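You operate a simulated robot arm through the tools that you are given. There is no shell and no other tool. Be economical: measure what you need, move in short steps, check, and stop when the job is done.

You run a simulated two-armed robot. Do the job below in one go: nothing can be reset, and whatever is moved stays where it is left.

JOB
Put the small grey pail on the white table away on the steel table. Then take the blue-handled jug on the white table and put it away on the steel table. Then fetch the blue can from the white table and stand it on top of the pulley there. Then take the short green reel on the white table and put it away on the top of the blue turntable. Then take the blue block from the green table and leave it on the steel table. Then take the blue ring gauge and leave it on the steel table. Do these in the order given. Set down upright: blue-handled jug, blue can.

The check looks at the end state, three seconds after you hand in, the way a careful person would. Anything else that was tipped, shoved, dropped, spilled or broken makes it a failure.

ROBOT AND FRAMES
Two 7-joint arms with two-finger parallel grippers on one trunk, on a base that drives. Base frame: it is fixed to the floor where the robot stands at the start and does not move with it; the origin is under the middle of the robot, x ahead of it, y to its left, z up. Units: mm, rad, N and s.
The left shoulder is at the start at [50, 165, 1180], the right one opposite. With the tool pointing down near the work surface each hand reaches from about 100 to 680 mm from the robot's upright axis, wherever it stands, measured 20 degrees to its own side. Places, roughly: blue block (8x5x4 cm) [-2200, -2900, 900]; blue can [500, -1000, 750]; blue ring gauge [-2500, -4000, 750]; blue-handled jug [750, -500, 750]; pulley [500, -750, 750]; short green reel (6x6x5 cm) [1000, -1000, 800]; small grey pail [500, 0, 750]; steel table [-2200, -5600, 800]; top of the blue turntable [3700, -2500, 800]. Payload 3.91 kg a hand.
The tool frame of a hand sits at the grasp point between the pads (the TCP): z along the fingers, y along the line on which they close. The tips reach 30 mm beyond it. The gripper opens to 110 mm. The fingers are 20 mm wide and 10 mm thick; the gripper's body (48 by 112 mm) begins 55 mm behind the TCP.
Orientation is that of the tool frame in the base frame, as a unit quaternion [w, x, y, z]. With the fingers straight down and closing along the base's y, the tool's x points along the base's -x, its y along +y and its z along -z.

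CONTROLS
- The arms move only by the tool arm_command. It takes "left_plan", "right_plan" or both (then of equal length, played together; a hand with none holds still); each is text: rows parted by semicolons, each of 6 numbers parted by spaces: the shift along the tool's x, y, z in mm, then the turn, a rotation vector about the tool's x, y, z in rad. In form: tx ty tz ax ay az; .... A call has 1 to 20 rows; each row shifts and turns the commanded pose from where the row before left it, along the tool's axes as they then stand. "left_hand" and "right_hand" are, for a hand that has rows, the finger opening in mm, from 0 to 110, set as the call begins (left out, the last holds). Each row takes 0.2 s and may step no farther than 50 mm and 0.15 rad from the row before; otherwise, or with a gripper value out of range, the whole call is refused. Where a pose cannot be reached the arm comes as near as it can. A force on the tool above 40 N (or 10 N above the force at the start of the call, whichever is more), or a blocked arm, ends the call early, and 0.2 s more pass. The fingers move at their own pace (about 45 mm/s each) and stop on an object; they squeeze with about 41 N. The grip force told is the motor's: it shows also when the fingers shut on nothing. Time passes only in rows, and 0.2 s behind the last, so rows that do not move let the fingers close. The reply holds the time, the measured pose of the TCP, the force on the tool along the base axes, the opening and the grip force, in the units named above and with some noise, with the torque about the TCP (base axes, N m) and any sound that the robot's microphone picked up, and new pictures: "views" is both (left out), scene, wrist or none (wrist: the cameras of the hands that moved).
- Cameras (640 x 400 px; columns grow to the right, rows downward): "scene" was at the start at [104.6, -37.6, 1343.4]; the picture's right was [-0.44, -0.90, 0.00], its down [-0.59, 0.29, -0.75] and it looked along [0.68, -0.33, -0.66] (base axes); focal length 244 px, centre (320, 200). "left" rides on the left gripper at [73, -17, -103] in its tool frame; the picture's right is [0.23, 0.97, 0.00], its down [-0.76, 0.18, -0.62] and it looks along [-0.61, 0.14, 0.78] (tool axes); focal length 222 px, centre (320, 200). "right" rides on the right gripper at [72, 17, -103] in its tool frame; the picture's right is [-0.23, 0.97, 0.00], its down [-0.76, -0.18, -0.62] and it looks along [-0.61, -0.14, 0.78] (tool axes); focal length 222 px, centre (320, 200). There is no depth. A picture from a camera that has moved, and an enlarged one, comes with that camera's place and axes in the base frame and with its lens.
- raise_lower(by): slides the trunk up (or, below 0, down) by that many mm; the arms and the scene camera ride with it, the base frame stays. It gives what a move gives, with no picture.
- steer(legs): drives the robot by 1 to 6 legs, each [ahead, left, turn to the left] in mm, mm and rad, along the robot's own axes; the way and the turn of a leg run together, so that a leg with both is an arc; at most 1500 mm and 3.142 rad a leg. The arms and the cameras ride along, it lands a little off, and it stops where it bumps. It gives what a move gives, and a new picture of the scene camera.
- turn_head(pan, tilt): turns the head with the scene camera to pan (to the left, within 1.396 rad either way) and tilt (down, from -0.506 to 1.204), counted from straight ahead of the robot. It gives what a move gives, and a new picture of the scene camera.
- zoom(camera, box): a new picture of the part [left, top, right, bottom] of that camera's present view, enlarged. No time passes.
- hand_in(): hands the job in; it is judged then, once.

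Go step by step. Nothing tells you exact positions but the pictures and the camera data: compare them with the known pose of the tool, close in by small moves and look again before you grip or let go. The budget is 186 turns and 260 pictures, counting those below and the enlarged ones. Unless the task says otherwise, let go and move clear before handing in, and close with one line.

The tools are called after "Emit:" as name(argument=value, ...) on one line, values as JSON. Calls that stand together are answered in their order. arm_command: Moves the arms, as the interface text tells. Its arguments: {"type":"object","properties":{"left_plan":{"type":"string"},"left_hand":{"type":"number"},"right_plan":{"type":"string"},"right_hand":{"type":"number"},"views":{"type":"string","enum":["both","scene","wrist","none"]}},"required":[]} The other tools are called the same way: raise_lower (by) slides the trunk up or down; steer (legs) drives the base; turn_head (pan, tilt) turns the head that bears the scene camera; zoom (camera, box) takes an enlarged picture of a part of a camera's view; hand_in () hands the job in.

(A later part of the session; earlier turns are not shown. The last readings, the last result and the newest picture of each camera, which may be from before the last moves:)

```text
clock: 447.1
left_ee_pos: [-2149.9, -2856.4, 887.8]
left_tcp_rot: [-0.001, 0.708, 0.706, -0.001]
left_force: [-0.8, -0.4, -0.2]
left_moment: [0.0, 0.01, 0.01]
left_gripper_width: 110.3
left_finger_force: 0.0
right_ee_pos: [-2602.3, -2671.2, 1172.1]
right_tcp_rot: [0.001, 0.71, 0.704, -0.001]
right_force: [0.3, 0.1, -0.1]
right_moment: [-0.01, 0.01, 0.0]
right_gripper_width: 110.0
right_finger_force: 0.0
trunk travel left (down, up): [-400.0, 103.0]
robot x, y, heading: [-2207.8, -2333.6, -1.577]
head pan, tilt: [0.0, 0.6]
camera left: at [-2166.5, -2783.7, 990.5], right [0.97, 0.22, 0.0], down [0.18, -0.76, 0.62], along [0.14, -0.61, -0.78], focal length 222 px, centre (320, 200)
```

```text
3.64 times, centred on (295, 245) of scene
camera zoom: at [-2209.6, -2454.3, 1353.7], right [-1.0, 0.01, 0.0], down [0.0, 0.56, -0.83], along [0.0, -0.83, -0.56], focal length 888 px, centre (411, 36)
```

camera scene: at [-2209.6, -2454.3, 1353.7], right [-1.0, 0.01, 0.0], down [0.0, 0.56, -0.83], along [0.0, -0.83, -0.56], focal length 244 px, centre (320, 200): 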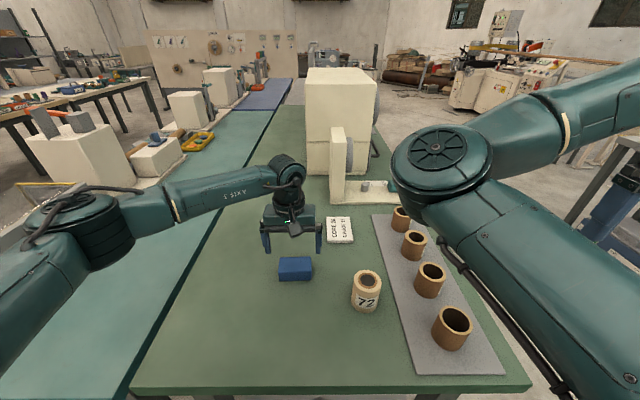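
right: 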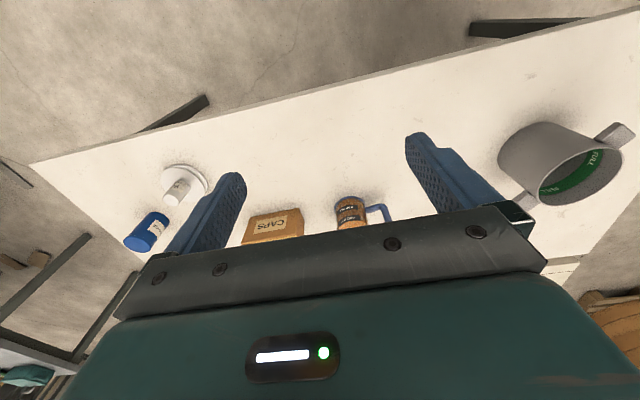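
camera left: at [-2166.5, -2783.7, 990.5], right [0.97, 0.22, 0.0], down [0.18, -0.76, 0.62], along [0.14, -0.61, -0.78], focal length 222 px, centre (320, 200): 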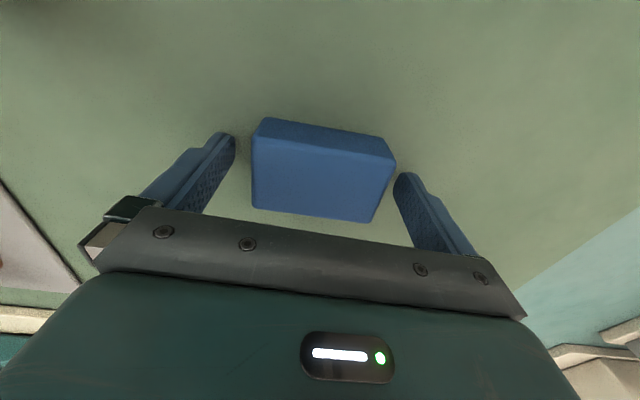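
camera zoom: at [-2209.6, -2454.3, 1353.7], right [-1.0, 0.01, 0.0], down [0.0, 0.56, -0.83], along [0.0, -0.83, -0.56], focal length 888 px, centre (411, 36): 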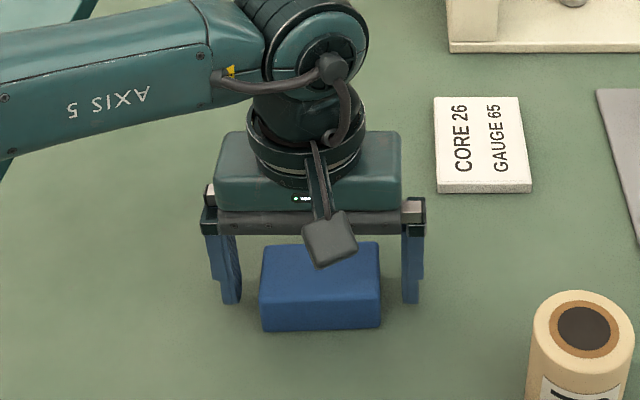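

Slight correction towards the block's middle, lower 7 mm, and close.

Emit:
arm_command(left_plan="6 0 3 0 0 0; 0 0 4 0 0 0; 0 0 0 0 0 0", views="none")

Emit:
arm_command(left_plan="0 0 0 0 0 0; 0 0 0 0 0 0; 0 0 0 0 0 0; 0 0 0 0 0 0; 0 0 0 0 0 0", left_hand=0, views="none")

Emit:
arm_command(left_plan="0 0 -10 0 0 0; 0 0 -30 0 0 0; 0 0 -40 0 0 0; 0 0 -40 0 0 0; 0 0 -40 0 0 0; 0 0 0 0 0 0", views="both")

```text
clock: 447.9
left_ee_pos: [-2150.9, -2851.1, 882.1]
left_tcp_rot: [0.0, 0.708, 0.706, 0.0]
left_force: [-0.5, 0.2, -0.7]
left_moment: [-0.04, 0.02, -0.01]
left_gripper_width: 109.9
left_finger_force: 0.1
right_ee_pos: [-2602.9, -2673.0, 1172.3]
right_tcp_rot: [0.0, 0.709, 0.705, 0.0]
right_force: [-0.2, -0.6, 0.6]
right_moment: [0.0, -0.05, -0.02]
right_gripper_width: 109.9
right_finger_force: 0.0
trunk travel left (down, up): [-400.0, 103.0]
robot x, y, heading: [-2209.4, -2337.4, -1.573]
head pan, tilt: [0.0, 0.6]
```

```text
clock: 449.1
left_ee_pos: [-2151.0, -2851.3, 881.0]
left_tcp_rot: [0.0, 0.709, 0.705, -0.001]
left_force: [0.0, 0.7, -0.4]
left_moment: [-0.02, -0.13, 0.03]
left_gripper_width: 80.2
left_finger_force: 41.1
right_ee_pos: [-2601.3, -2672.3, 1173.1]
right_tcp_rot: [0.001, 0.71, 0.704, 0.0]
right_force: [0.8, -0.3, 0.1]
right_moment: [0.02, 0.0, 0.01]
right_gripper_width: 109.9
right_finger_force: 0.2
trunk travel left (down, up): [-400.0, 103.0]
robot x, y, heading: [-2210.2, -2334.9, -1.577]
head pan, tilt: [0.0, 0.6]
```

```text
clock: 450.6
left_ee_pos: [-2151.9, -2850.6, 1038.3]
left_tcp_rot: [0.0, 0.708, 0.706, -0.001]
left_force: [-0.1, -0.5, -2.1]
left_moment: [-0.03, 0.05, -0.01]
left_gripper_width: 80.3
left_finger_force: 40.9
right_ee_pos: [-2602.2, -2672.1, 1171.9]
right_tcp_rot: [0.001, 0.709, 0.705, 0.0]
right_force: [-0.4, 0.4, 0.0]
right_moment: [-0.01, -0.02, -0.01]
right_gripper_width: 110.1
right_finger_force: 0.1
trunk travel left (down, up): [-400.0, 103.0]
robot x, y, heading: [-2209.0, -2335.2, -1.572]
head pan, tilt: [0.0, 0.6]
camera scene: at [-2209.5, -2454.6, 1353.6], right [-1.0, 0.01, 0.0], down [0.0, 0.57, -0.82], along [0.0, -0.82, -0.57], focal length 244 px, centre (320, 200)
camera left: at [-2168.8, -2777.4, 1142.0], right [0.97, 0.22, 0.0], down [0.18, -0.76, 0.62], along [0.14, -0.61, -0.78], focal length 222 px, centre (320, 200)
```

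scene: 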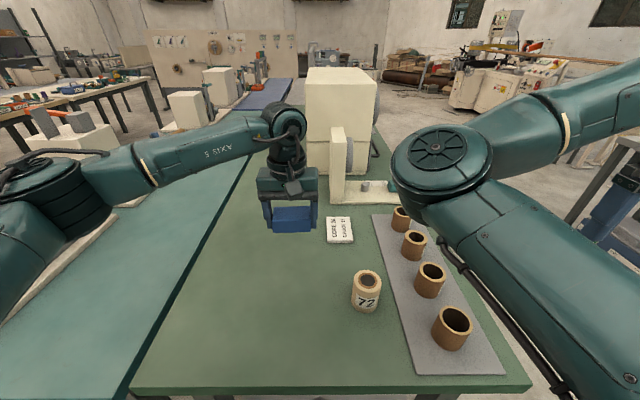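
left: 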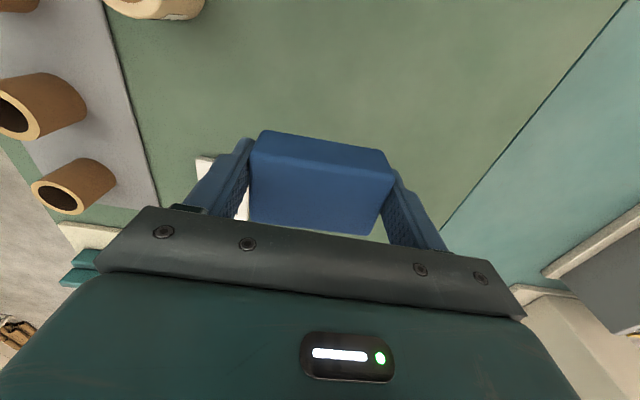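

The block is held firmly. Retracting it and driving round to the steel table's west side.

Emit:
arm_command(left_plan="35 0 -10 0 0 0; 40 0 -10 0 0 0; 35 0 0 0 0 0", views="none")

Emit:
steer(legs=[[-350, 0, 0], [0, -1070, 0], [1300, 0, 0]])

```text
clock: 451.4
left_ee_pos: [-2150.0, -2736.4, 1061.4]
left_tcp_rot: [-0.001, 0.708, 0.706, 0.0]
left_force: [0.7, -0.3, -0.8]
left_moment: [0.04, -0.01, 0.0]
left_gripper_width: 80.2
left_finger_force: 41.2
right_ee_pos: [-2603.2, -2671.3, 1172.3]
right_tcp_rot: [0.001, 0.71, 0.704, -0.001]
right_force: [0.4, -0.1, -0.4]
right_moment: [-0.01, -0.01, -0.01]
right_gripper_width: 110.0
right_finger_force: 0.0
trunk travel left (down, up): [-400.0, 103.0]
robot x, y, heading: [-2206.3, -2337.7, -1.578]
head pan, tilt: [0.0, 0.6]
```

```text
clock: 469.3
left_ee_pos: [-3267.9, -3684.2, 1060.1]
left_tcp_rot: [0.0, 0.708, 0.706, 0.0]
left_force: [-1.0, -0.4, -1.5]
left_moment: [0.01, 0.02, -0.02]
left_gripper_width: 79.6
left_finger_force: 40.6
right_ee_pos: [-3717.2, -3621.3, 1171.9]
right_tcp_rot: [0.0, 0.709, 0.705, 0.0]
right_force: [0.1, 0.3, -0.2]
right_moment: [0.04, -0.02, -0.03]
right_gripper_width: 109.9
right_finger_force: 0.1
trunk travel left (down, up): [-400.0, 103.0]
robot x, y, heading: [-3326.7, -3280.3, -1.578]
head pan, tilt: [0.0, 0.6]
camera scene: at [-3326.1, -3401.5, 1353.6], right [-1.0, 0.0, 0.0], down [0.0, 0.57, -0.82], along [0.0, -0.82, -0.57], focal length 244 px, centre (320, 200)
```

scene: 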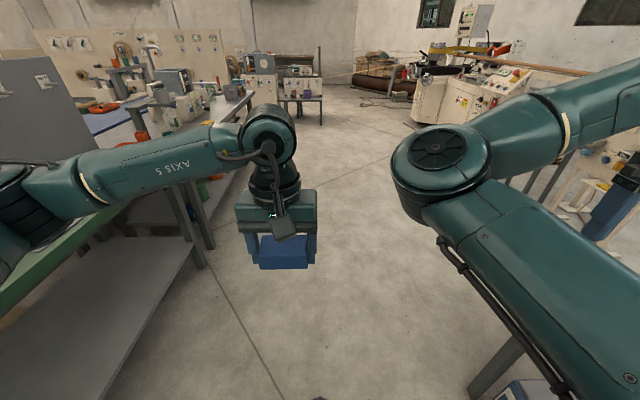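

Path clear. Continuing south, then turning left to face the steel table.

Emit:
steer(legs=[[1300, 30, 0], [1300, 20, 0], [0, 0, 1.575]])

```text
clock: 486.0
left_ee_pos: [-2952.7, -5909.0, 1060.7]
left_tcp_rot: [-0.001, 0.04, 0.999, -0.001]
left_force: [0.0, -0.1, -1.7]
left_moment: [0.0, 0.01, 0.04]
left_gripper_width: 79.8
left_finger_force: 40.9
right_ee_pos: [-3052.0, -6353.4, 1173.1]
right_tcp_rot: [0.0, 0.041, 0.999, 0.0]
right_force: [0.1, -0.2, 0.1]
right_moment: [-0.04, 0.0, 0.03]
right_gripper_width: 109.8
right_finger_force: 0.0
trunk travel left (down, up): [-400.0, 103.0]
robot x, y, heading: [-3358.1, -5933.1, -0.08]
head pan, tilt: [0.0, 0.6]
camera scene: at [-3240.0, -5945.2, 1353.7], right [-0.08, -1.0, 0.0], down [-0.56, 0.05, -0.83], along [0.82, -0.07, -0.57], focal length 244 px, centre (320, 200)
```

scene: 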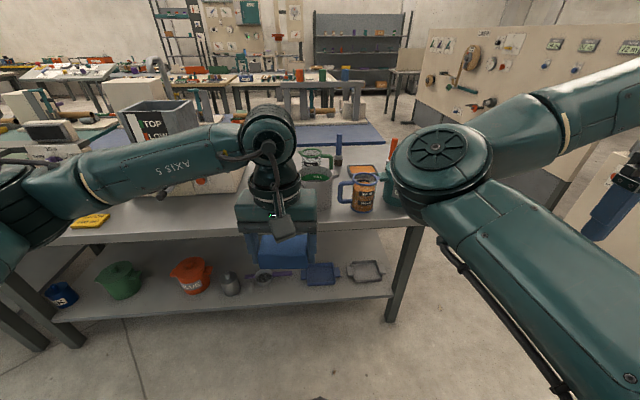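

Pail and jug stand as left. Moving in to place the block to the left of the pail.

Emit:
steer(legs=[[320, 60, 0.08]])

Emit:
zoom(camera="scene", box=[100, 160, 400, 340])

```text
clock: 488.2
left_ee_pos: [-2632.4, -5830.0, 1059.9]
left_tcp_rot: [0.001, 0.0, 1.0, -0.001]
left_force: [0.1, -0.2, -1.9]
left_moment: [-0.02, 0.03, -0.01]
left_gripper_width: 79.7
left_finger_force: 41.0
right_ee_pos: [-2695.5, -6281.6, 1172.2]
right_tcp_rot: [0.001, 0.003, 1.0, 0.0]
right_force: [1.1, -0.8, -1.2]
right_moment: [-0.05, -0.02, 0.01]
right_gripper_width: 110.1
right_finger_force: 0.1
trunk travel left (down, up): [-400.0, 103.0]
robot x, y, heading: [-3033.5, -5891.4, -0.003]
head pan, tilt: [0.0, 0.6]
camera scene: at [-2915.2, -5889.2, 1353.6], right [0.0, -1.0, 0.0], down [-0.57, 0.0, -0.82], along [0.82, 0.0, -0.57], focal length 244 px, centre (320, 200)
```

scene: 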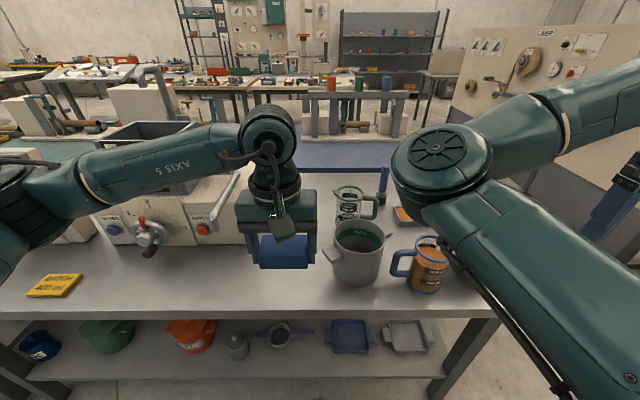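

```text
2.13 times, centred on (250, 250) of scene
camera zoom: at [-2915.2, -5889.2, 1353.6], right [0.0, -1.0, 0.0], down [-0.57, 0.0, -0.82], along [0.82, 0.0, -0.57], focal length 521 px, centre (469, 93)
```

zoom: 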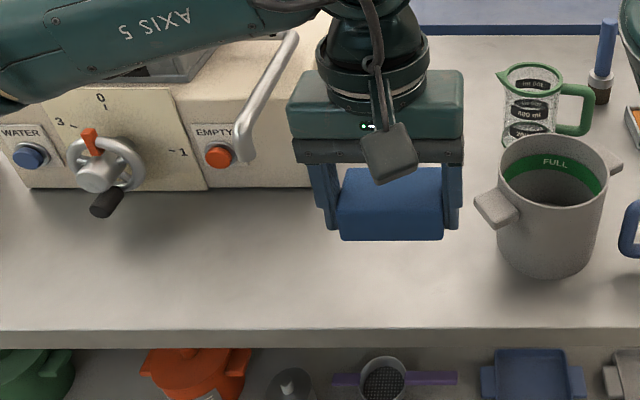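

Free table space lies in front of the machine. Extending to [-2490, -5830] and lowering.

Emit:
arm_command(left_plan="-36 0 0 0 0 0; -36 0 0 0 0 0; -36 0 0 0 0 0; -34 0 0 0 0 0; 0 0 40 0 0 0; 0 0 40 0 0 0; 0 0 40 0 0 0; 0 0 40 0 0 0; 0 0 25 0 0 0; 0 0 0 0 0 0", views="scene")

```text
clock: 490.4
left_ee_pos: [-2489.7, -5829.2, 875.8]
left_tcp_rot: [-0.001, 0.001, 1.0, 0.0]
left_force: [0.3, -0.4, -0.7]
left_moment: [-0.04, 0.02, 0.03]
left_gripper_width: 79.5
left_finger_force: 41.4
right_ee_pos: [-2697.3, -6280.7, 1172.6]
right_tcp_rot: [0.001, 0.003, 1.0, 0.001]
right_force: [0.2, 0.4, -0.6]
right_moment: [-0.01, -0.02, 0.01]
right_gripper_width: 109.9
right_finger_force: 0.1
trunk travel left (down, up): [-400.0, 103.0]
robot x, y, heading: [-3030.3, -5888.8, -0.009]
head pan, tilt: [0.0, 0.6]
camera scene: at [-2915.8, -5889.4, 1353.7], right [0.0, -1.0, 0.0], down [-0.56, 0.0, -0.83], along [0.83, 0.0, -0.56], focal length 244 px, centre (320, 200)
```

scene: 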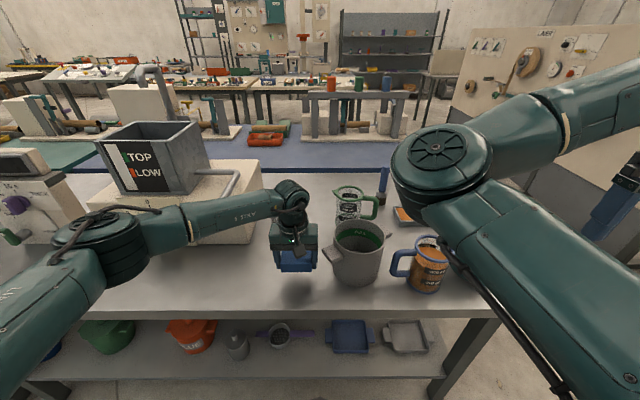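

Nearly down. Creeping to contact.

Emit:
arm_command(left_plan="0 0 14 0 0 0; 0 0 6 0 0 0; 0 0 4 0 0 0; 0 0 0 0 0 0", views="none")

Emit:
arm_command(left_plan="0 0 3 0 0 0; 0 0 2 0 0 0; 0 0 0 0 0 0", views="none")

```text
clock: 491.4
left_ee_pos: [-2489.0, -5830.8, 851.9]
left_tcp_rot: [0.0, 0.002, 1.0, 0.0]
left_force: [-0.6, 0.2, -1.4]
left_moment: [0.0, 0.0, 0.03]
left_gripper_width: 79.6
left_finger_force: 41.4
right_ee_pos: [-2697.3, -6280.7, 1172.1]
right_tcp_rot: [0.001, 0.002, 1.0, 0.0]
right_force: [-0.5, 0.0, 0.0]
right_moment: [-0.01, 0.02, 0.0]
right_gripper_width: 110.2
right_finger_force: 0.0
trunk travel left (down, up): [-400.0, 103.0]
robot x, y, heading: [-3033.0, -5887.2, -0.003]
head pan, tilt: [0.0, 0.6]
```

```text
clock: 492.2
left_ee_pos: [-2489.3, -5831.5, 847.0]
left_tcp_rot: [-0.001, 0.002, 1.0, 0.0]
left_force: [-0.8, -0.4, -1.6]
left_moment: [0.0, 0.02, 0.03]
left_gripper_width: 79.6
left_finger_force: 40.7
right_ee_pos: [-2695.8, -6280.5, 1173.2]
right_tcp_rot: [0.0, 0.003, 1.0, 0.0]
right_force: [-0.7, -0.3, 0.0]
right_moment: [0.0, 0.0, 0.0]
right_gripper_width: 110.1
right_finger_force: 0.2
trunk travel left (down, up): [-400.0, 103.0]
robot x, y, heading: [-3032.6, -5888.0, -0.01]
head pan, tilt: [0.0, 0.6]
```

Emit:
arm_command(left_plan="0 0 3 0 0 0; 0 0 2 0 0 0; 0 0 0 0 0 0", views="none")

Emit:
zoom(camera="scene", box=[230, 190, 360, 310])

```text
clock: 493.0
left_ee_pos: [-2490.3, -5831.1, 841.1]
left_tcp_rot: [0.0, 0.001, 1.0, -0.001]
left_force: [0.3, 0.3, -1.5]
left_moment: [0.01, 0.02, -0.03]
left_gripper_width: 79.5
left_finger_force: 41.3
right_ee_pos: [-2695.9, -6279.9, 1172.7]
right_tcp_rot: [0.001, 0.002, 1.0, 0.0]
right_force: [-0.7, 0.4, 0.2]
right_moment: [-0.01, -0.04, 0.01]
right_gripper_width: 110.1
right_finger_force: 0.1
trunk travel left (down, up): [-400.0, 103.0]
robot x, y, heading: [-3032.3, -5889.1, -0.002]
head pan, tilt: [0.0, 0.6]
```

```text
3.33 times, centred on (295, 250) of scene
camera zoom: at [-2915.8, -5889.4, 1353.7], right [0.0, -1.0, 0.0], down [-0.57, 0.0, -0.82], along [0.82, 0.0, -0.57], focal length 814 px, centre (403, 33)
```

zoom: 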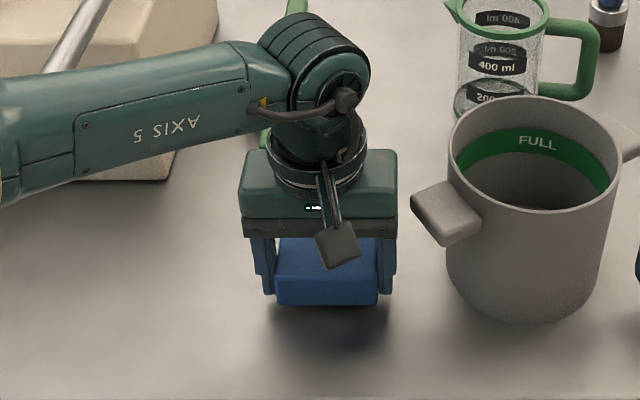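

Emit:
arm_command(left_plan="0 0 3 0 0 0; 0 0 3 0 0 0; 0 0 0 0 0 0", views="none")

Emit:
arm_command(left_plan="0 0 3 0 0 0; 0 0 2 0 0 0; 0 0 0 0 0 0", views="none")

```text
clock: 493.8
left_ee_pos: [-2490.0, -5831.4, 836.1]
left_tcp_rot: [0.0, 0.001, 1.0, 0.0]
left_force: [-0.1, 0.5, -2.0]
left_moment: [0.03, 0.01, -0.02]
left_gripper_width: 79.4
left_finger_force: 40.8
right_ee_pos: [-2696.2, -6280.8, 1171.9]
right_tcp_rot: [0.001, 0.003, 1.0, 0.0]
right_force: [0.6, 0.4, 0.1]
right_moment: [0.0, 0.03, 0.0]
right_gripper_width: 109.9
right_finger_force: 0.2
trunk travel left (down, up): [-400.0, 103.0]
robot x, y, heading: [-3028.3, -5887.0, -0.001]
head pan, tilt: [0.0, 0.6]
```

```text
clock: 494.6
left_ee_pos: [-2490.5, -5830.6, 831.6]
left_tcp_rot: [0.0, 0.001, 1.0, 0.0]
left_force: [-0.5, 2.8, 5.7]
left_moment: [0.36, -0.07, 0.1]
left_gripper_width: 79.7
left_finger_force: 41.3
right_ee_pos: [-2695.8, -6281.0, 1172.9]
right_tcp_rot: [0.003, 0.003, 1.0, 0.0]
right_force: [0.4, 0.1, -0.6]
right_moment: [0.04, 0.02, -0.01]
right_gripper_width: 110.1
right_finger_force: 0.1
trunk travel left (down, up): [-400.0, 103.0]
robot x, y, heading: [-3034.4, -5886.9, -0.001]
head pan, tilt: [0.0, 0.6]
```

The block rests on the steel table. Releasing and rising.

Emit:
arm_command(left_plan="0 0 0 0 0 0; 0 0 0 0 0 0; 0 0 0 0 0 0; 0 0 -15 0 0 0; 0 0 -35 0 0 0; 0 0 -40 0 0 0; 0 0 -40 0 0 0; 0 0 -40 0 0 0; 0 0 -40 0 0 0; 40 0 0 0 0 0; 40 0 0 0 0 0", left_hand=110, views="scene")

```text
clock: 497.0
left_ee_pos: [-2571.1, -5827.3, 1040.6]
left_tcp_rot: [0.0, 0.001, 1.0, -0.001]
left_force: [0.1, -0.6, 0.2]
left_moment: [-0.01, 0.03, 0.01]
left_gripper_width: 110.1
left_finger_force: 0.1
right_ee_pos: [-2696.7, -6281.0, 1171.9]
right_tcp_rot: [0.002, 0.003, 1.0, 0.0]
right_force: [-0.1, 0.3, 0.6]
right_moment: [-0.02, -0.06, 0.03]
right_gripper_width: 110.1
right_finger_force: 0.0
trunk travel left (down, up): [-400.0, 103.0]
robot x, y, heading: [-3031.4, -5888.5, -0.007]
head pan, tilt: [0.0, 0.6]
camera scene: at [-2916.3, -5889.4, 1353.7], right [0.0, -1.0, 0.0], down [-0.56, 0.0, -0.83], along [0.83, 0.0, -0.56], focal length 244 px, centre (320, 200)
```

scene: 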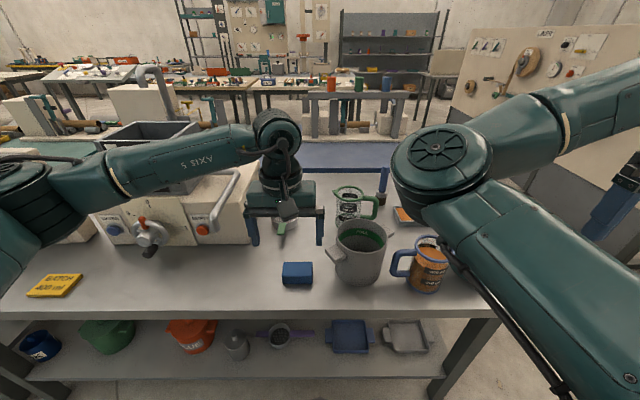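

The block stands on the steel table. Now for the blue ring gauge: back off and strafe north to the rings on the green table.

Emit:
steer(legs=[[-240, 0, 0], [0, 960, 0], [0, 960, 0]])

```text
clock: 515.3
left_ee_pos: [-2817.4, -3906.8, 1040.5]
left_tcp_rot: [0.0, -0.016, 1.0, 0.0]
left_force: [-0.5, 0.3, 0.3]
left_moment: [-0.04, 0.01, 0.01]
left_gripper_width: 110.0
left_finger_force: 0.1
right_ee_pos: [-2928.5, -4364.4, 1172.0]
right_tcp_rot: [0.0, -0.014, 1.0, 0.0]
right_force: [0.1, 0.6, 0.8]
right_moment: [0.01, 0.03, 0.02]
right_gripper_width: 110.1
right_finger_force: 0.1
trunk travel left (down, up): [-400.0, 103.0]
robot x, y, heading: [-3278.3, -3980.8, 0.027]
head pan, tilt: [0.0, 0.6]
camera scene: at [-3160.8, -3980.3, 1353.7], right [0.03, -1.0, 0.0], down [-0.56, -0.02, -0.83], along [0.82, 0.02, -0.56], focal length 244 px, centre (320, 200)
```

scene: 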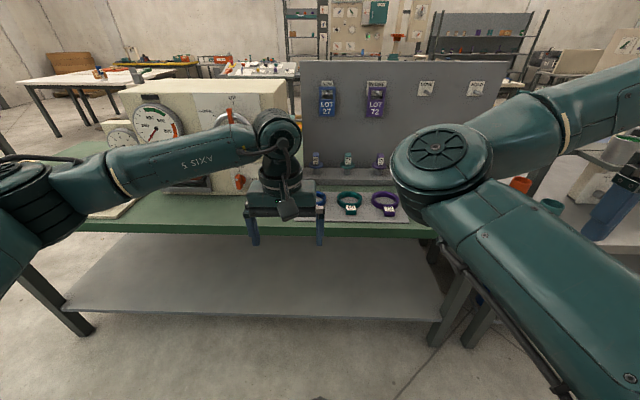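

The blue ring is at about [-2431, -3960], nearest to the left of the three. Moving in with the hand kept high.

Emit:
steer(legs=[[300, -45, -0.027]])

Emit:
arm_command(left_plan="0 25 -20 0 0 0; 0 0 0 0 0 0", left_hand=110, views="wrist")

Emit:
zoom(camera="scene", box=[230, 170, 400, 290])

```text
clock: 517.4
left_ee_pos: [-2511.1, -3958.5, 1039.7]
left_tcp_rot: [0.0, -0.003, 1.0, 0.001]
left_force: [0.5, 0.6, 0.9]
left_moment: [0.04, -0.01, -0.04]
left_gripper_width: 109.9
left_finger_force: 0.0
right_ee_pos: [-2633.4, -4413.6, 1172.6]
right_tcp_rot: [0.001, -0.001, 1.0, 0.0]
right_force: [0.4, -0.2, -0.1]
right_moment: [0.01, 0.01, 0.04]
right_gripper_width: 109.9
right_finger_force: 0.0
trunk travel left (down, up): [-400.0, 103.0]
robot x, y, heading: [-2970.7, -4023.6, 0.006]
head pan, tilt: [0.0, 0.6]
camera scene: at [-2856.1, -4023.4, 1353.6], right [0.0, -1.0, 0.0], down [-0.57, 0.0, -0.82], along [0.82, 0.0, -0.57], focal length 244 px, centre (320, 200)
```

scene: 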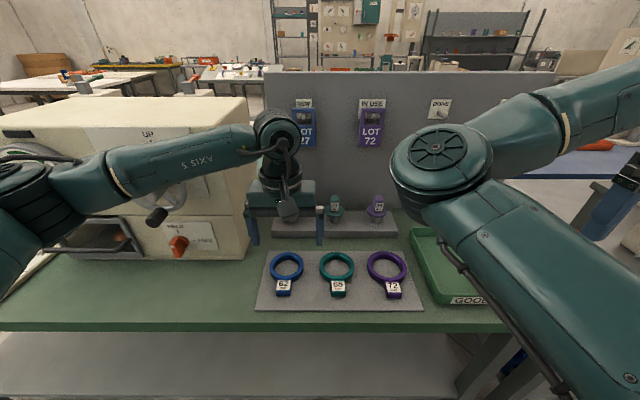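

```text
clock: 518.0
left_ee_pos: [-2510.0, -3935.0, 1060.1]
left_tcp_rot: [0.0, -0.002, 1.0, -0.001]
left_force: [0.3, -0.6, -0.3]
left_moment: [-0.02, 0.02, -0.01]
left_gripper_width: 109.8
left_finger_force: 0.1
right_ee_pos: [-2634.8, -4413.1, 1172.1]
right_tcp_rot: [0.002, -0.001, 1.0, 0.0]
right_force: [-0.4, 0.5, 0.5]
right_moment: [-0.02, 0.03, -0.01]
right_gripper_width: 110.1
right_finger_force: 0.0
trunk travel left (down, up): [-400.0, 103.0]
robot x, y, heading: [-2972.1, -4027.1, 0.003]
head pan, tilt: [0.0, 0.6]
camera left: at [-2583.9, -3951.1, 1163.9], right [-0.23, 0.97, 0.0], down [0.76, 0.18, 0.62], along [0.61, 0.14, -0.78], focal length 222 px, centre (320, 200)
```

left: 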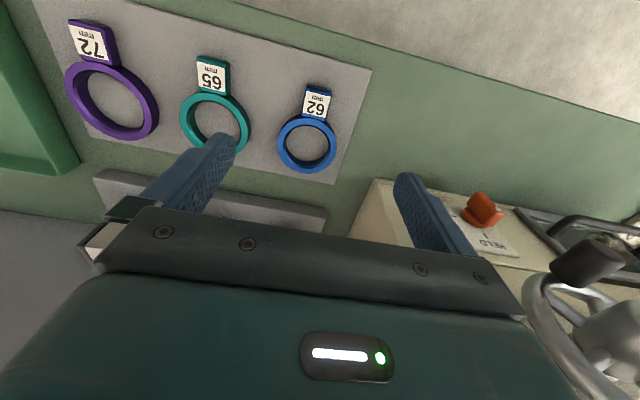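

```text
3.33 times, centred on (315, 230) of scene
camera zoom: at [-2856.6, -4023.6, 1353.7], right [0.0, -1.0, 0.0], down [-0.57, 0.0, -0.82], along [0.82, 0.0, -0.57], focal length 814 px, centre (337, 100)
```

zoom: 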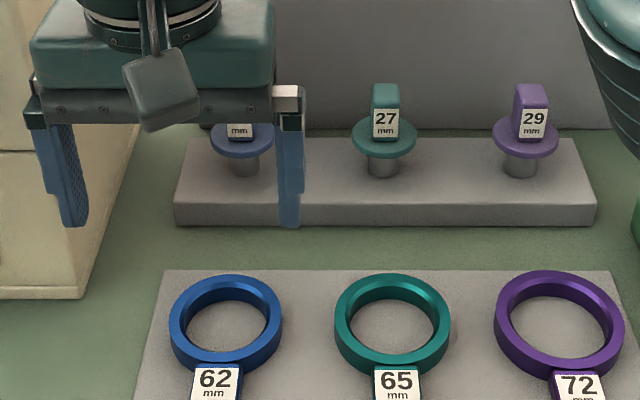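

Scene and wrist views agree: the ring is at [-2446, -3940], z ≈ 870, about 84 mm across. The machine's crank knob at [-2490, -3710, 1058] would be close to my left elbow, so I'll use the right hand: park the left hand back, then shift the base left.

Emit:
arm_command(left_plan="40 0 -10 0 0 0; 40 0 -15 0 0 0; 40 0 -15 0 0 0; 20 0 0 0 0 0", views="none")

Emit:
steer(legs=[[0, 135, 0]])

```text
clock: 519.0
left_ee_pos: [-2652.8, -3936.4, 1099.4]
left_tcp_rot: [0.0, -0.003, 1.0, 0.0]
left_force: [1.2, -0.4, 0.3]
left_moment: [-0.01, 0.03, 0.01]
left_gripper_width: 110.1
left_finger_force: 0.1
right_ee_pos: [-2633.8, -4413.6, 1171.5]
right_tcp_rot: [0.001, -0.001, 1.0, 0.001]
right_force: [0.2, 0.2, 0.0]
right_moment: [0.01, 0.02, 0.0]
right_gripper_width: 110.3
right_finger_force: 0.0
trunk travel left (down, up): [-400.0, 103.0]
robot x, y, heading: [-2973.2, -4026.5, 0.005]
head pan, tilt: [0.0, 0.6]
```

```text
clock: 520.9
left_ee_pos: [-2653.8, -3795.8, 1098.4]
left_tcp_rot: [0.0, -0.003, 1.0, -0.001]
left_force: [0.3, -0.3, 1.6]
left_moment: [-0.01, -0.03, -0.02]
left_gripper_width: 110.1
left_finger_force: 0.0
right_ee_pos: [-2634.0, -4274.8, 1172.6]
right_tcp_rot: [0.002, -0.001, 1.0, 0.0]
right_force: [-0.2, 1.2, 0.2]
right_moment: [0.01, 0.03, 0.02]
right_gripper_width: 109.9
right_finger_force: 0.0
trunk travel left (down, up): [-400.0, 103.0]
robot x, y, heading: [-2974.5, -3882.1, 0.005]
head pan, tilt: [0.0, 0.6]
camera scene: at [-2857.1, -3883.9, 1353.7], right [0.0, -1.0, 0.0], down [-0.56, 0.0, -0.83], along [0.83, 0.0, -0.56], focal length 244 px, centre (320, 200)
```

scene: 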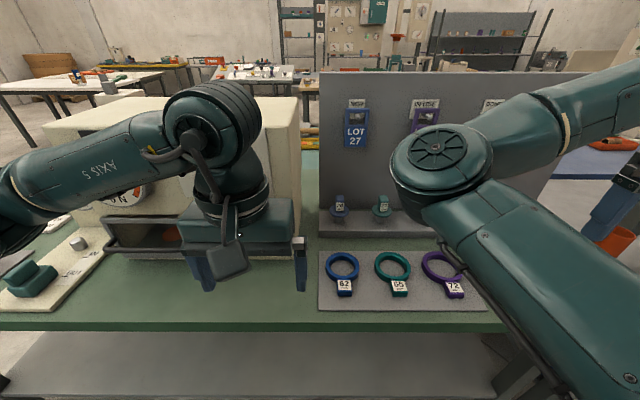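

Now bringing the right hand forward and across above the ring.

Emit:
arm_command(right_plan="-35 0 25 0 0 0; -35 0 25 0 0 0; -35 0 25 0 0 0; -25 20 25 0 0 0; 0 40 0 0 0 0; 0 40 0 0 0 0; 0 40 0 0 0 0; 0 40 0 0 0 0; 0 40 0 0 0 0; 0 40 0 0 0 0; 0 40 0 0 0 0; 0 25 0 0 0 0; 0 0 0 0 0 0", right_hand=110, views="both")

```text
clock: 523.7
left_ee_pos: [-2653.4, -3797.8, 1098.2]
left_tcp_rot: [0.0, -0.003, 1.0, 0.0]
left_force: [0.2, -0.3, -0.8]
left_moment: [-0.05, -0.02, -0.03]
left_gripper_width: 109.9
left_finger_force: 0.1
right_ee_pos: [-2370.5, -4070.3, 1053.1]
right_tcp_rot: [0.0, -0.001, 1.0, 0.001]
right_force: [-0.6, 0.1, 0.0]
right_moment: [-0.02, 0.0, -0.03]
right_gripper_width: 110.2
right_finger_force: 0.0
right hand out of reach, approached as far as the arm can: row 5, 6, 7, 8, 9, 10, 11, 12
trunk travel left (down, up): [-400.0, 103.0]
robot x, y, heading: [-2972.7, -3880.0, 0.004]
head pan, tilt: [0.0, 0.6]
camera scene: at [-2857.1, -3884.3, 1353.7], right [0.0, -1.0, 0.0], down [-0.56, 0.0, -0.83], along [0.83, 0.0, -0.56], focal length 244 px, centre (320, 200)
camera right: at [-2445.1, -4053.1, 1154.3], right [0.23, 0.97, 0.0], down [0.76, -0.18, 0.62], along [0.61, -0.14, -0.78], focal length 222 px, centre (320, 200)
```

scene: 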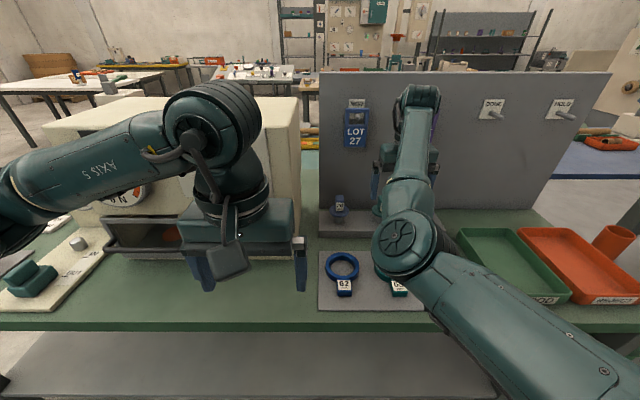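
right: 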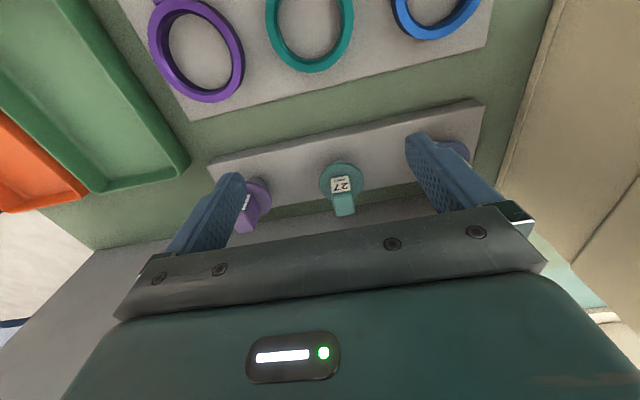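

The right arm can't come that far inward; it was drawn forward near the board instead. I'll pull it back out, then shift the base further left so that the ring lies at the right hand's own side.

Emit:
arm_command(right_plan="30 -10 -10 0 0 0; 30 -20 -10 0 0 0; 30 -30 -10 0 0 0; 10 -30 0 0 0 0; 0 0 0 0 0 0", views="none")

Emit:
steer(legs=[[-20, 190, 0]])

```text
clock: 524.9
left_ee_pos: [-2653.3, -3798.1, 1097.5]
left_tcp_rot: [0.0, -0.002, 1.0, 0.0]
left_force: [-0.4, -0.5, 0.3]
left_moment: [0.0, -0.01, -0.02]
left_gripper_width: 110.0
left_finger_force: 0.1
right_ee_pos: [-2416.4, -4187.4, 1075.1]
right_tcp_rot: [0.001, -0.001, 1.0, 0.0]
right_force: [0.5, 0.5, 0.1]
right_moment: [0.0, 0.0, 0.01]
right_gripper_width: 110.2
right_finger_force: 0.1
right hand out of reach, approached as far as the arm can: row 1, 2, 3
trunk travel left (down, up): [-400.0, 103.0]
robot x, y, heading: [-2971.1, -3883.0, 0.005]
head pan, tilt: [0.0, 0.6]
```

```text
clock: 527.2
left_ee_pos: [-2672.4, -3600.7, 1098.6]
left_tcp_rot: [0.0, 0.0, 1.0, -0.001]
left_force: [0.2, 0.8, 0.0]
left_moment: [0.01, 0.0, -0.03]
left_gripper_width: 109.6
left_finger_force: 0.0
right_ee_pos: [-2435.9, -3990.3, 1075.9]
right_tcp_rot: [0.002, 0.0, 1.0, -0.001]
right_force: [-0.7, 0.5, -0.2]
right_moment: [-0.04, 0.02, 0.0]
right_gripper_width: 109.7
right_finger_force: 0.1
trunk travel left (down, up): [-400.0, 103.0]
robot x, y, heading: [-2993.4, -3686.7, 0.001]
head pan, tilt: [0.0, 0.6]
camera scene: at [-2877.3, -3687.3, 1353.7], right [0.0, -1.0, 0.0], down [-0.56, 0.0, -0.83], along [0.83, 0.0, -0.56], focal length 244 px, centre (320, 200)
```

scene: 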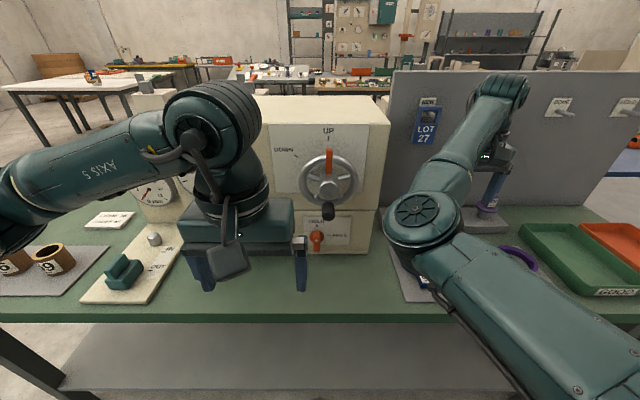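

Now the right hand is nearly over the ring. Fine move and a look from its camera.

Emit:
arm_command(right_plan="3 25 20 0 0 0; 3 25 20 0 0 0; 0 0 0 0 0 0", views="wrist")

```text
clock: 528.0
left_ee_pos: [-2672.7, -3602.0, 1098.3]
left_tcp_rot: [0.0, -0.001, 1.0, 0.001]
left_force: [0.2, 0.0, 0.3]
left_moment: [-0.04, -0.01, -0.02]
left_gripper_width: 110.3
left_finger_force: 0.0
right_ee_pos: [-2429.7, -3951.0, 1033.2]
right_tcp_rot: [0.002, 0.001, 1.0, 0.0]
right_force: [0.4, -0.2, -0.4]
right_moment: [0.02, -0.03, 0.0]
right_gripper_width: 110.4
right_finger_force: 0.1
right hand out of reach, approached as far as the arm can: row 1, 2
trunk travel left (down, up): [-400.0, 103.0]
robot x, y, heading: [-2992.8, -3688.6, 0.001]
head pan, tilt: [0.0, 0.6]
camera right: at [-2503.0, -3933.9, 1136.3], right [0.23, 0.97, 0.0], down [0.76, -0.18, 0.63], along [0.61, -0.14, -0.78], focal length 222 px, centre (320, 200)
```

right: 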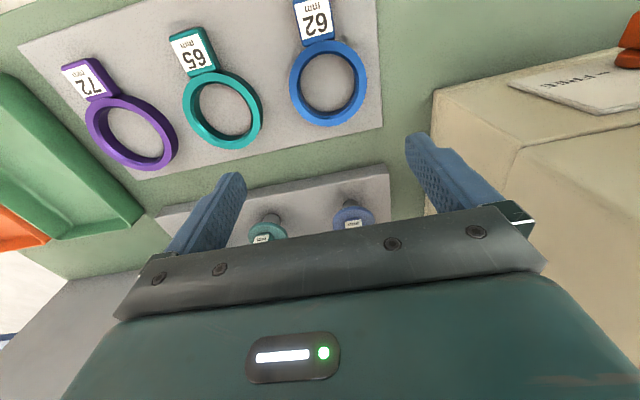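

The ring resolves to [-2450, -3937]. I'll shift the base a bit more so the hand is clear of its limit.

Emit:
steer(legs=[[-10, 70, 0]])

Emit:
arm_command(right_plan="10 -30 20 0 0 0; 0 -27 20 0 0 0; 0 0 0 0 0 0", views="wrist")

```text
clock: 529.4
left_ee_pos: [-2683.1, -3528.3, 1097.9]
left_tcp_rot: [0.0, 0.0, 1.0, -0.001]
left_force: [-0.2, 0.3, 0.2]
left_moment: [-0.02, 0.02, -0.03]
left_gripper_width: 110.4
left_finger_force: 0.2
right_ee_pos: [-2439.0, -3878.8, 1033.6]
right_tcp_rot: [0.002, 0.002, 1.0, -0.001]
right_force: [0.2, -0.3, 0.2]
right_moment: [0.0, -0.02, -0.05]
right_gripper_width: 109.9
right_finger_force: 0.1
trunk travel left (down, up): [-400.0, 103.0]
robot x, y, heading: [-3005.7, -3611.6, -0.005]
head pan, tilt: [0.0, 0.6]
camera scene: at [-2887.0, -3614.3, 1353.7], right [0.0, -1.0, 0.0], down [-0.56, 0.0, -0.83], along [0.83, 0.0, -0.56], focal length 244 px, centre (320, 200)
```

scene: 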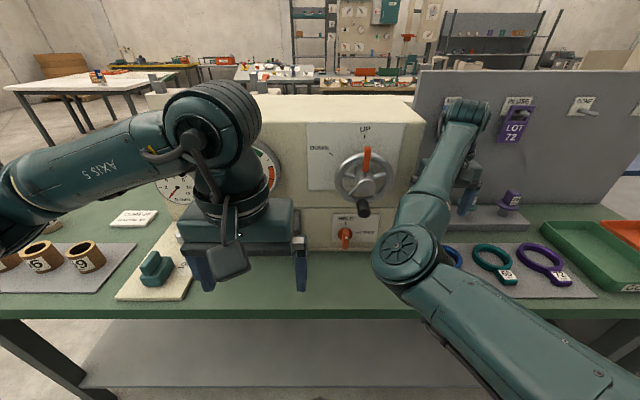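

```text
clock: 530.1
left_ee_pos: [-2682.3, -3528.8, 1097.4]
left_tcp_rot: [-0.001, 0.0, 1.0, -0.001]
left_force: [1.0, 1.0, -0.1]
left_moment: [-0.02, -0.02, 0.02]
left_gripper_width: 110.4
left_finger_force: 0.0
right_ee_pos: [-2449.9, -3937.9, 992.3]
right_tcp_rot: [0.002, 0.002, 1.0, -0.001]
right_force: [0.5, 0.4, 0.3]
right_moment: [-0.02, 0.02, 0.05]
right_gripper_width: 110.0
right_finger_force: 0.1
trunk travel left (down, up): [-400.0, 103.0]
robot x, y, heading: [-3003.7, -3615.4, 0.001]
head pan, tilt: [0.0, 0.6]
camera right: at [-2524.4, -3920.7, 1095.9], right [0.23, 0.97, 0.0], down [0.76, -0.18, 0.63], along [0.61, -0.14, -0.78], focal length 222 px, centre (320, 200)
```

right: 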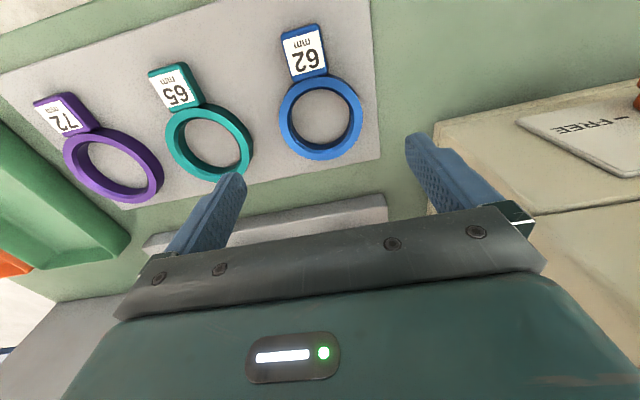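

Centred over the ring. Descending most of the way.

Emit:
arm_command(right_plan="0 1 35 0 0 0; 0 0 35 0 0 0; 0 0 25 0 0 0; 0 0 0 0 0 0", views="both")

```text
clock: 531.1
left_ee_pos: [-2681.5, -3528.2, 1098.4]
left_tcp_rot: [0.001, 0.0, 1.0, 0.0]
left_force: [-0.3, -0.3, -0.8]
left_moment: [-0.04, 0.02, 0.02]
left_gripper_width: 110.0
left_finger_force: 0.0
right_ee_pos: [-2447.6, -3935.3, 899.1]
right_tcp_rot: [0.002, 0.001, 1.0, 0.0]
right_force: [-0.6, 0.8, -0.1]
right_moment: [0.01, 0.02, 0.03]
right_gripper_width: 109.8
right_finger_force: 0.2
trunk travel left (down, up): [-400.0, 103.0]
robot x, y, heading: [-3005.6, -3614.2, -0.002]
head pan, tilt: [0.0, 0.6]
camera scene: at [-2887.0, -3614.8, 1353.7], right [0.0, -1.0, 0.0], down [-0.56, 0.0, -0.83], along [0.83, 0.0, -0.56], focal length 244 px, centre (320, 200)
camera right: at [-2522.1, -3917.4, 1002.4], right [0.23, 0.97, 0.0], down [0.76, -0.18, 0.63], along [0.61, -0.14, -0.78], focal length 222 px, centre (320, 200)
```

scene: 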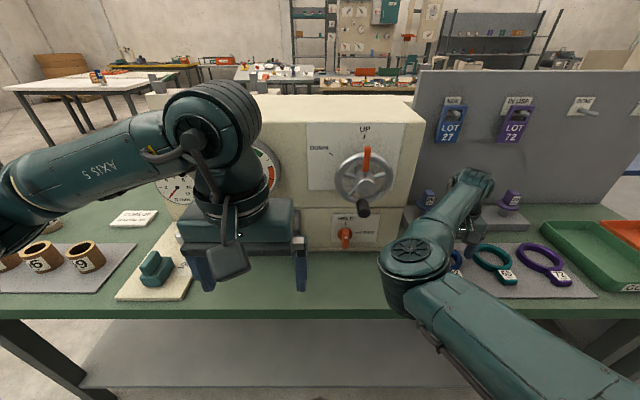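
right: 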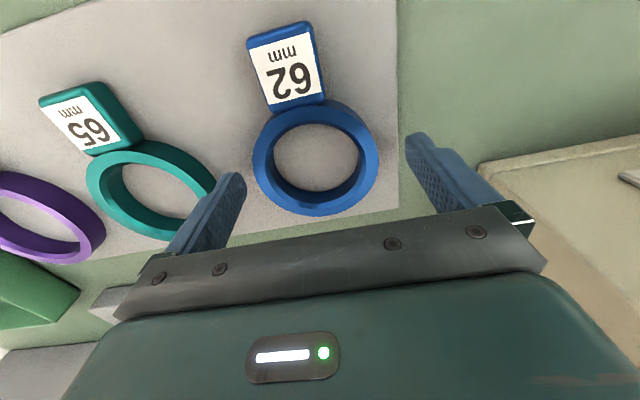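

Everything lines up; the neighbouring green ring clears the finger by about 18 mm. Narrowing slightly, trimming x, and creeping down.

Emit:
arm_command(right_plan="5 0 0 0 0 0; 0 0 6 0 0 0; 0 0 5 0 0 0; 0 0 0 0 0 0", right_hand=102, views="none")

Emit:
arm_command(right_plan="0 0 3 0 0 0; 0 0 2 0 0 0; 0 0 0 0 0 0", views="wrist")

```text
clock: 532.1
left_ee_pos: [-2682.9, -3527.5, 1098.6]
left_tcp_rot: [0.0, -0.001, 1.0, 0.0]
left_force: [-0.3, -0.7, 0.3]
left_moment: [0.0, 0.0, -0.01]
left_gripper_width: 110.1
left_finger_force: 0.0
right_ee_pos: [-2453.1, -3935.6, 887.7]
right_tcp_rot: [0.002, 0.002, 1.0, 0.0]
right_force: [0.6, 0.0, 0.6]
right_moment: [-0.03, 0.01, 0.01]
right_gripper_width: 102.0
right_finger_force: 0.1
trunk travel left (down, up): [-400.0, 103.0]
robot x, y, heading: [-3003.5, -3616.3, -0.001]
head pan, tilt: [0.0, 0.6]
```

```text
clock: 533.0
left_ee_pos: [-2684.6, -3528.5, 1098.7]
left_tcp_rot: [0.001, 0.0, 1.0, -0.001]
left_force: [0.0, 0.3, 0.5]
left_moment: [0.01, -0.05, -0.01]
left_gripper_width: 110.1
left_finger_force: 0.0
right_ee_pos: [-2455.3, -3936.3, 886.9]
right_tcp_rot: [0.005, 0.002, 1.0, -0.001]
right_force: [-7.2, -0.4, 18.9]
right_moment: [1.05, 0.39, 0.4]
right_gripper_width: 101.9
right_finger_force: 0.1
trunk travel left (down, up): [-400.0, 103.0]
robot x, y, heading: [-3004.3, -3616.3, -0.001]
head pan, tilt: [0.0, 0.6]
camera right: at [-2528.5, -3918.4, 988.6], right [0.23, 0.97, 0.0], down [0.76, -0.18, 0.63], along [0.61, -0.14, -0.78], focal length 222 px, centre (320, 200)
```

right: 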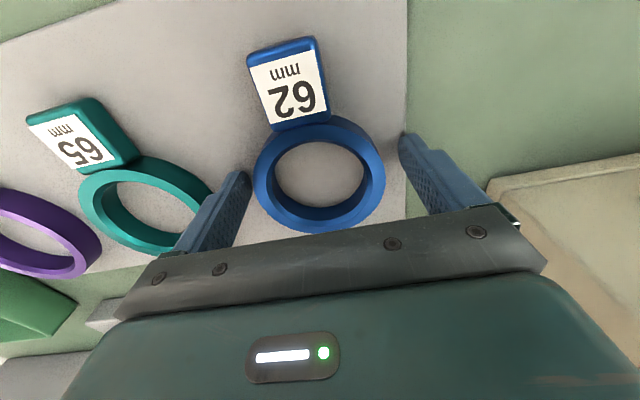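

The fingertips touched the mat (mat at z ≈ 857). Rising 2 mm and closing on the ring.

Emit:
arm_command(right_plan="0 0 -4 0 0 0; 0 0 0 0 0 0", views="none")

Emit:
arm_command(right_plan="0 0 0 0 0 0; 0 0 0 0 0 0; 0 0 0 0 0 0; 0 0 0 0 0 0", right_hand=0, views="wrist")

```text
clock: 533.5
left_ee_pos: [-2682.8, -3528.3, 1097.8]
left_tcp_rot: [0.001, 0.0, 1.0, 0.0]
left_force: [0.2, -0.3, -0.6]
left_moment: [0.01, 0.01, 0.03]
left_gripper_width: 110.1
left_finger_force: 0.1
right_ee_pos: [-2455.3, -3936.4, 886.0]
right_tcp_rot: [0.001, 0.001, 1.0, -0.001]
right_force: [1.1, 0.9, 0.5]
right_moment: [-0.05, 0.02, 0.06]
right_gripper_width: 102.3
right_finger_force: 0.3
trunk travel left (down, up): [-400.0, 103.0]
robot x, y, heading: [-3003.2, -3611.3, -0.001]
head pan, tilt: [0.0, 0.6]
```

```text
clock: 534.5
left_ee_pos: [-2682.2, -3528.5, 1098.3]
left_tcp_rot: [0.0, 0.0, 1.0, 0.0]
left_force: [0.5, -0.7, -0.5]
left_moment: [0.04, -0.01, 0.01]
left_gripper_width: 110.0
left_finger_force: 0.1
right_ee_pos: [-2453.7, -3935.3, 887.8]
right_tcp_rot: [0.001, 0.001, 1.0, 0.0]
right_force: [-0.1, -0.1, 0.4]
right_moment: [0.02, -0.03, -0.01]
right_gripper_width: 79.5
right_finger_force: 41.3
trunk travel left (down, up): [-400.0, 103.0]
robot x, y, heading: [-3005.8, -3611.9, -0.001]
head pan, tilt: [0.0, 0.6]
camera right: at [-2527.8, -3918.4, 989.9], right [0.23, 0.97, 0.0], down [0.76, -0.18, 0.62], along [0.61, -0.14, -0.78], focal length 222 px, centre (320, 200)
```

right: 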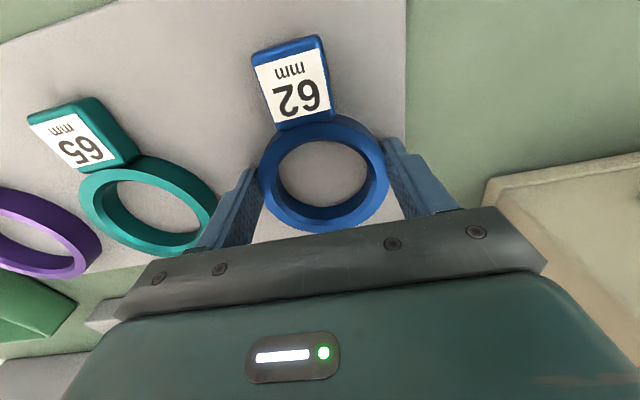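

Ring gripped at 79.5 mm. Lifting straight up.

Emit:
arm_command(right_plan="0 0 -5 0 0 0; 0 0 -15 0 0 0; 0 0 -35 0 0 0; 0 0 -40 0 0 0; 0 0 -40 0 0 0; 0 0 -40 0 0 0; 0 0 0 0 0 0", views="both")

```text
clock: 536.1
left_ee_pos: [-2682.2, -3529.6, 1098.8]
left_tcp_rot: [0.001, 0.0, 1.0, 0.0]
left_force: [0.3, 0.2, -0.7]
left_moment: [0.0, 0.01, 0.01]
left_gripper_width: 110.1
left_finger_force: 0.1
right_ee_pos: [-2454.5, -3935.1, 1060.5]
right_tcp_rot: [0.0, 0.002, 1.0, 0.001]
right_force: [-0.4, -0.3, -1.2]
right_moment: [-0.01, 0.0, -0.01]
right_gripper_width: 79.6
right_finger_force: 40.9
trunk travel left (down, up): [-400.0, 103.0]
robot x, y, heading: [-3007.2, -3616.0, -0.001]
head pan, tilt: [0.0, 0.6]
camera scene: at [-2886.6, -3615.0, 1353.6], right [0.0, -1.0, 0.0], down [-0.57, 0.0, -0.82], along [0.82, 0.0, -0.57], focal length 244 px, centre (320, 200)
camera right: at [-2527.7, -3918.4, 1162.8], right [0.23, 0.97, 0.0], down [0.76, -0.18, 0.62], along [0.61, -0.14, -0.78], focal length 222 px, centre (320, 200)
```

scene: 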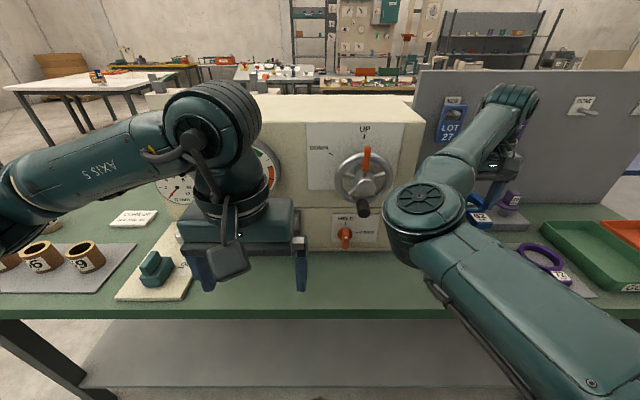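
right: 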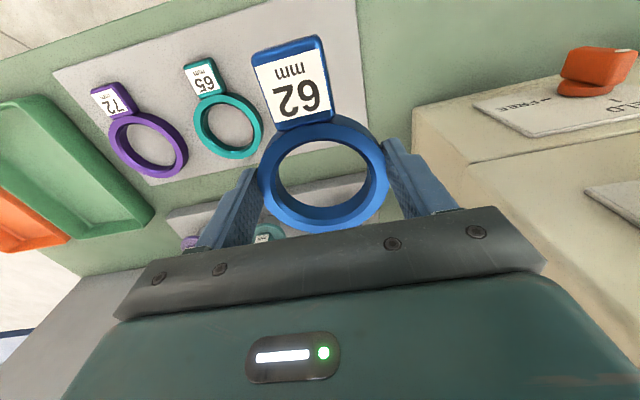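

The ring is up and level; the other rings are untouched. Backing off and strafing south to the steel table.

Emit:
steer(legs=[[-260, 0, 0], [0, -885, 0], [0, -885, 0]])

```text
clock: 553.5
left_ee_pos: [-2953.2, -5306.6, 1097.4]
left_tcp_rot: [0.001, 0.013, 1.0, -0.001]
left_force: [0.8, -0.4, 0.1]
left_moment: [0.01, -0.01, 0.01]
left_gripper_width: 110.1
left_finger_force: 0.0
right_ee_pos: [-2733.8, -5720.0, 1060.1]
right_tcp_rot: [0.001, 0.013, 1.0, 0.0]
right_force: [-0.2, -0.6, -2.2]
right_moment: [0.0, -0.02, -0.01]
right_gripper_width: 79.4
right_finger_force: 40.6
trunk travel left (down, up): [-400.0, 103.0]
robot x, y, heading: [-3280.9, -5382.7, -0.019]
head pan, tilt: [0.0, 0.6]
camera scene: at [-3159.0, -5388.0, 1353.7], right [-0.03, -1.0, 0.0], down [-0.56, 0.02, -0.82], along [0.82, -0.02, -0.57], focal length 244 px, centre (320, 200)
```

scene: 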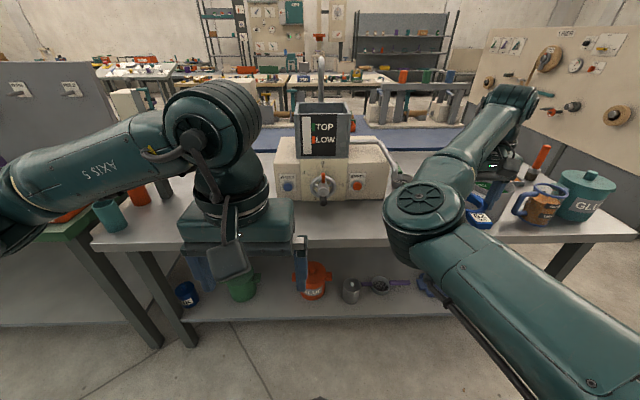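

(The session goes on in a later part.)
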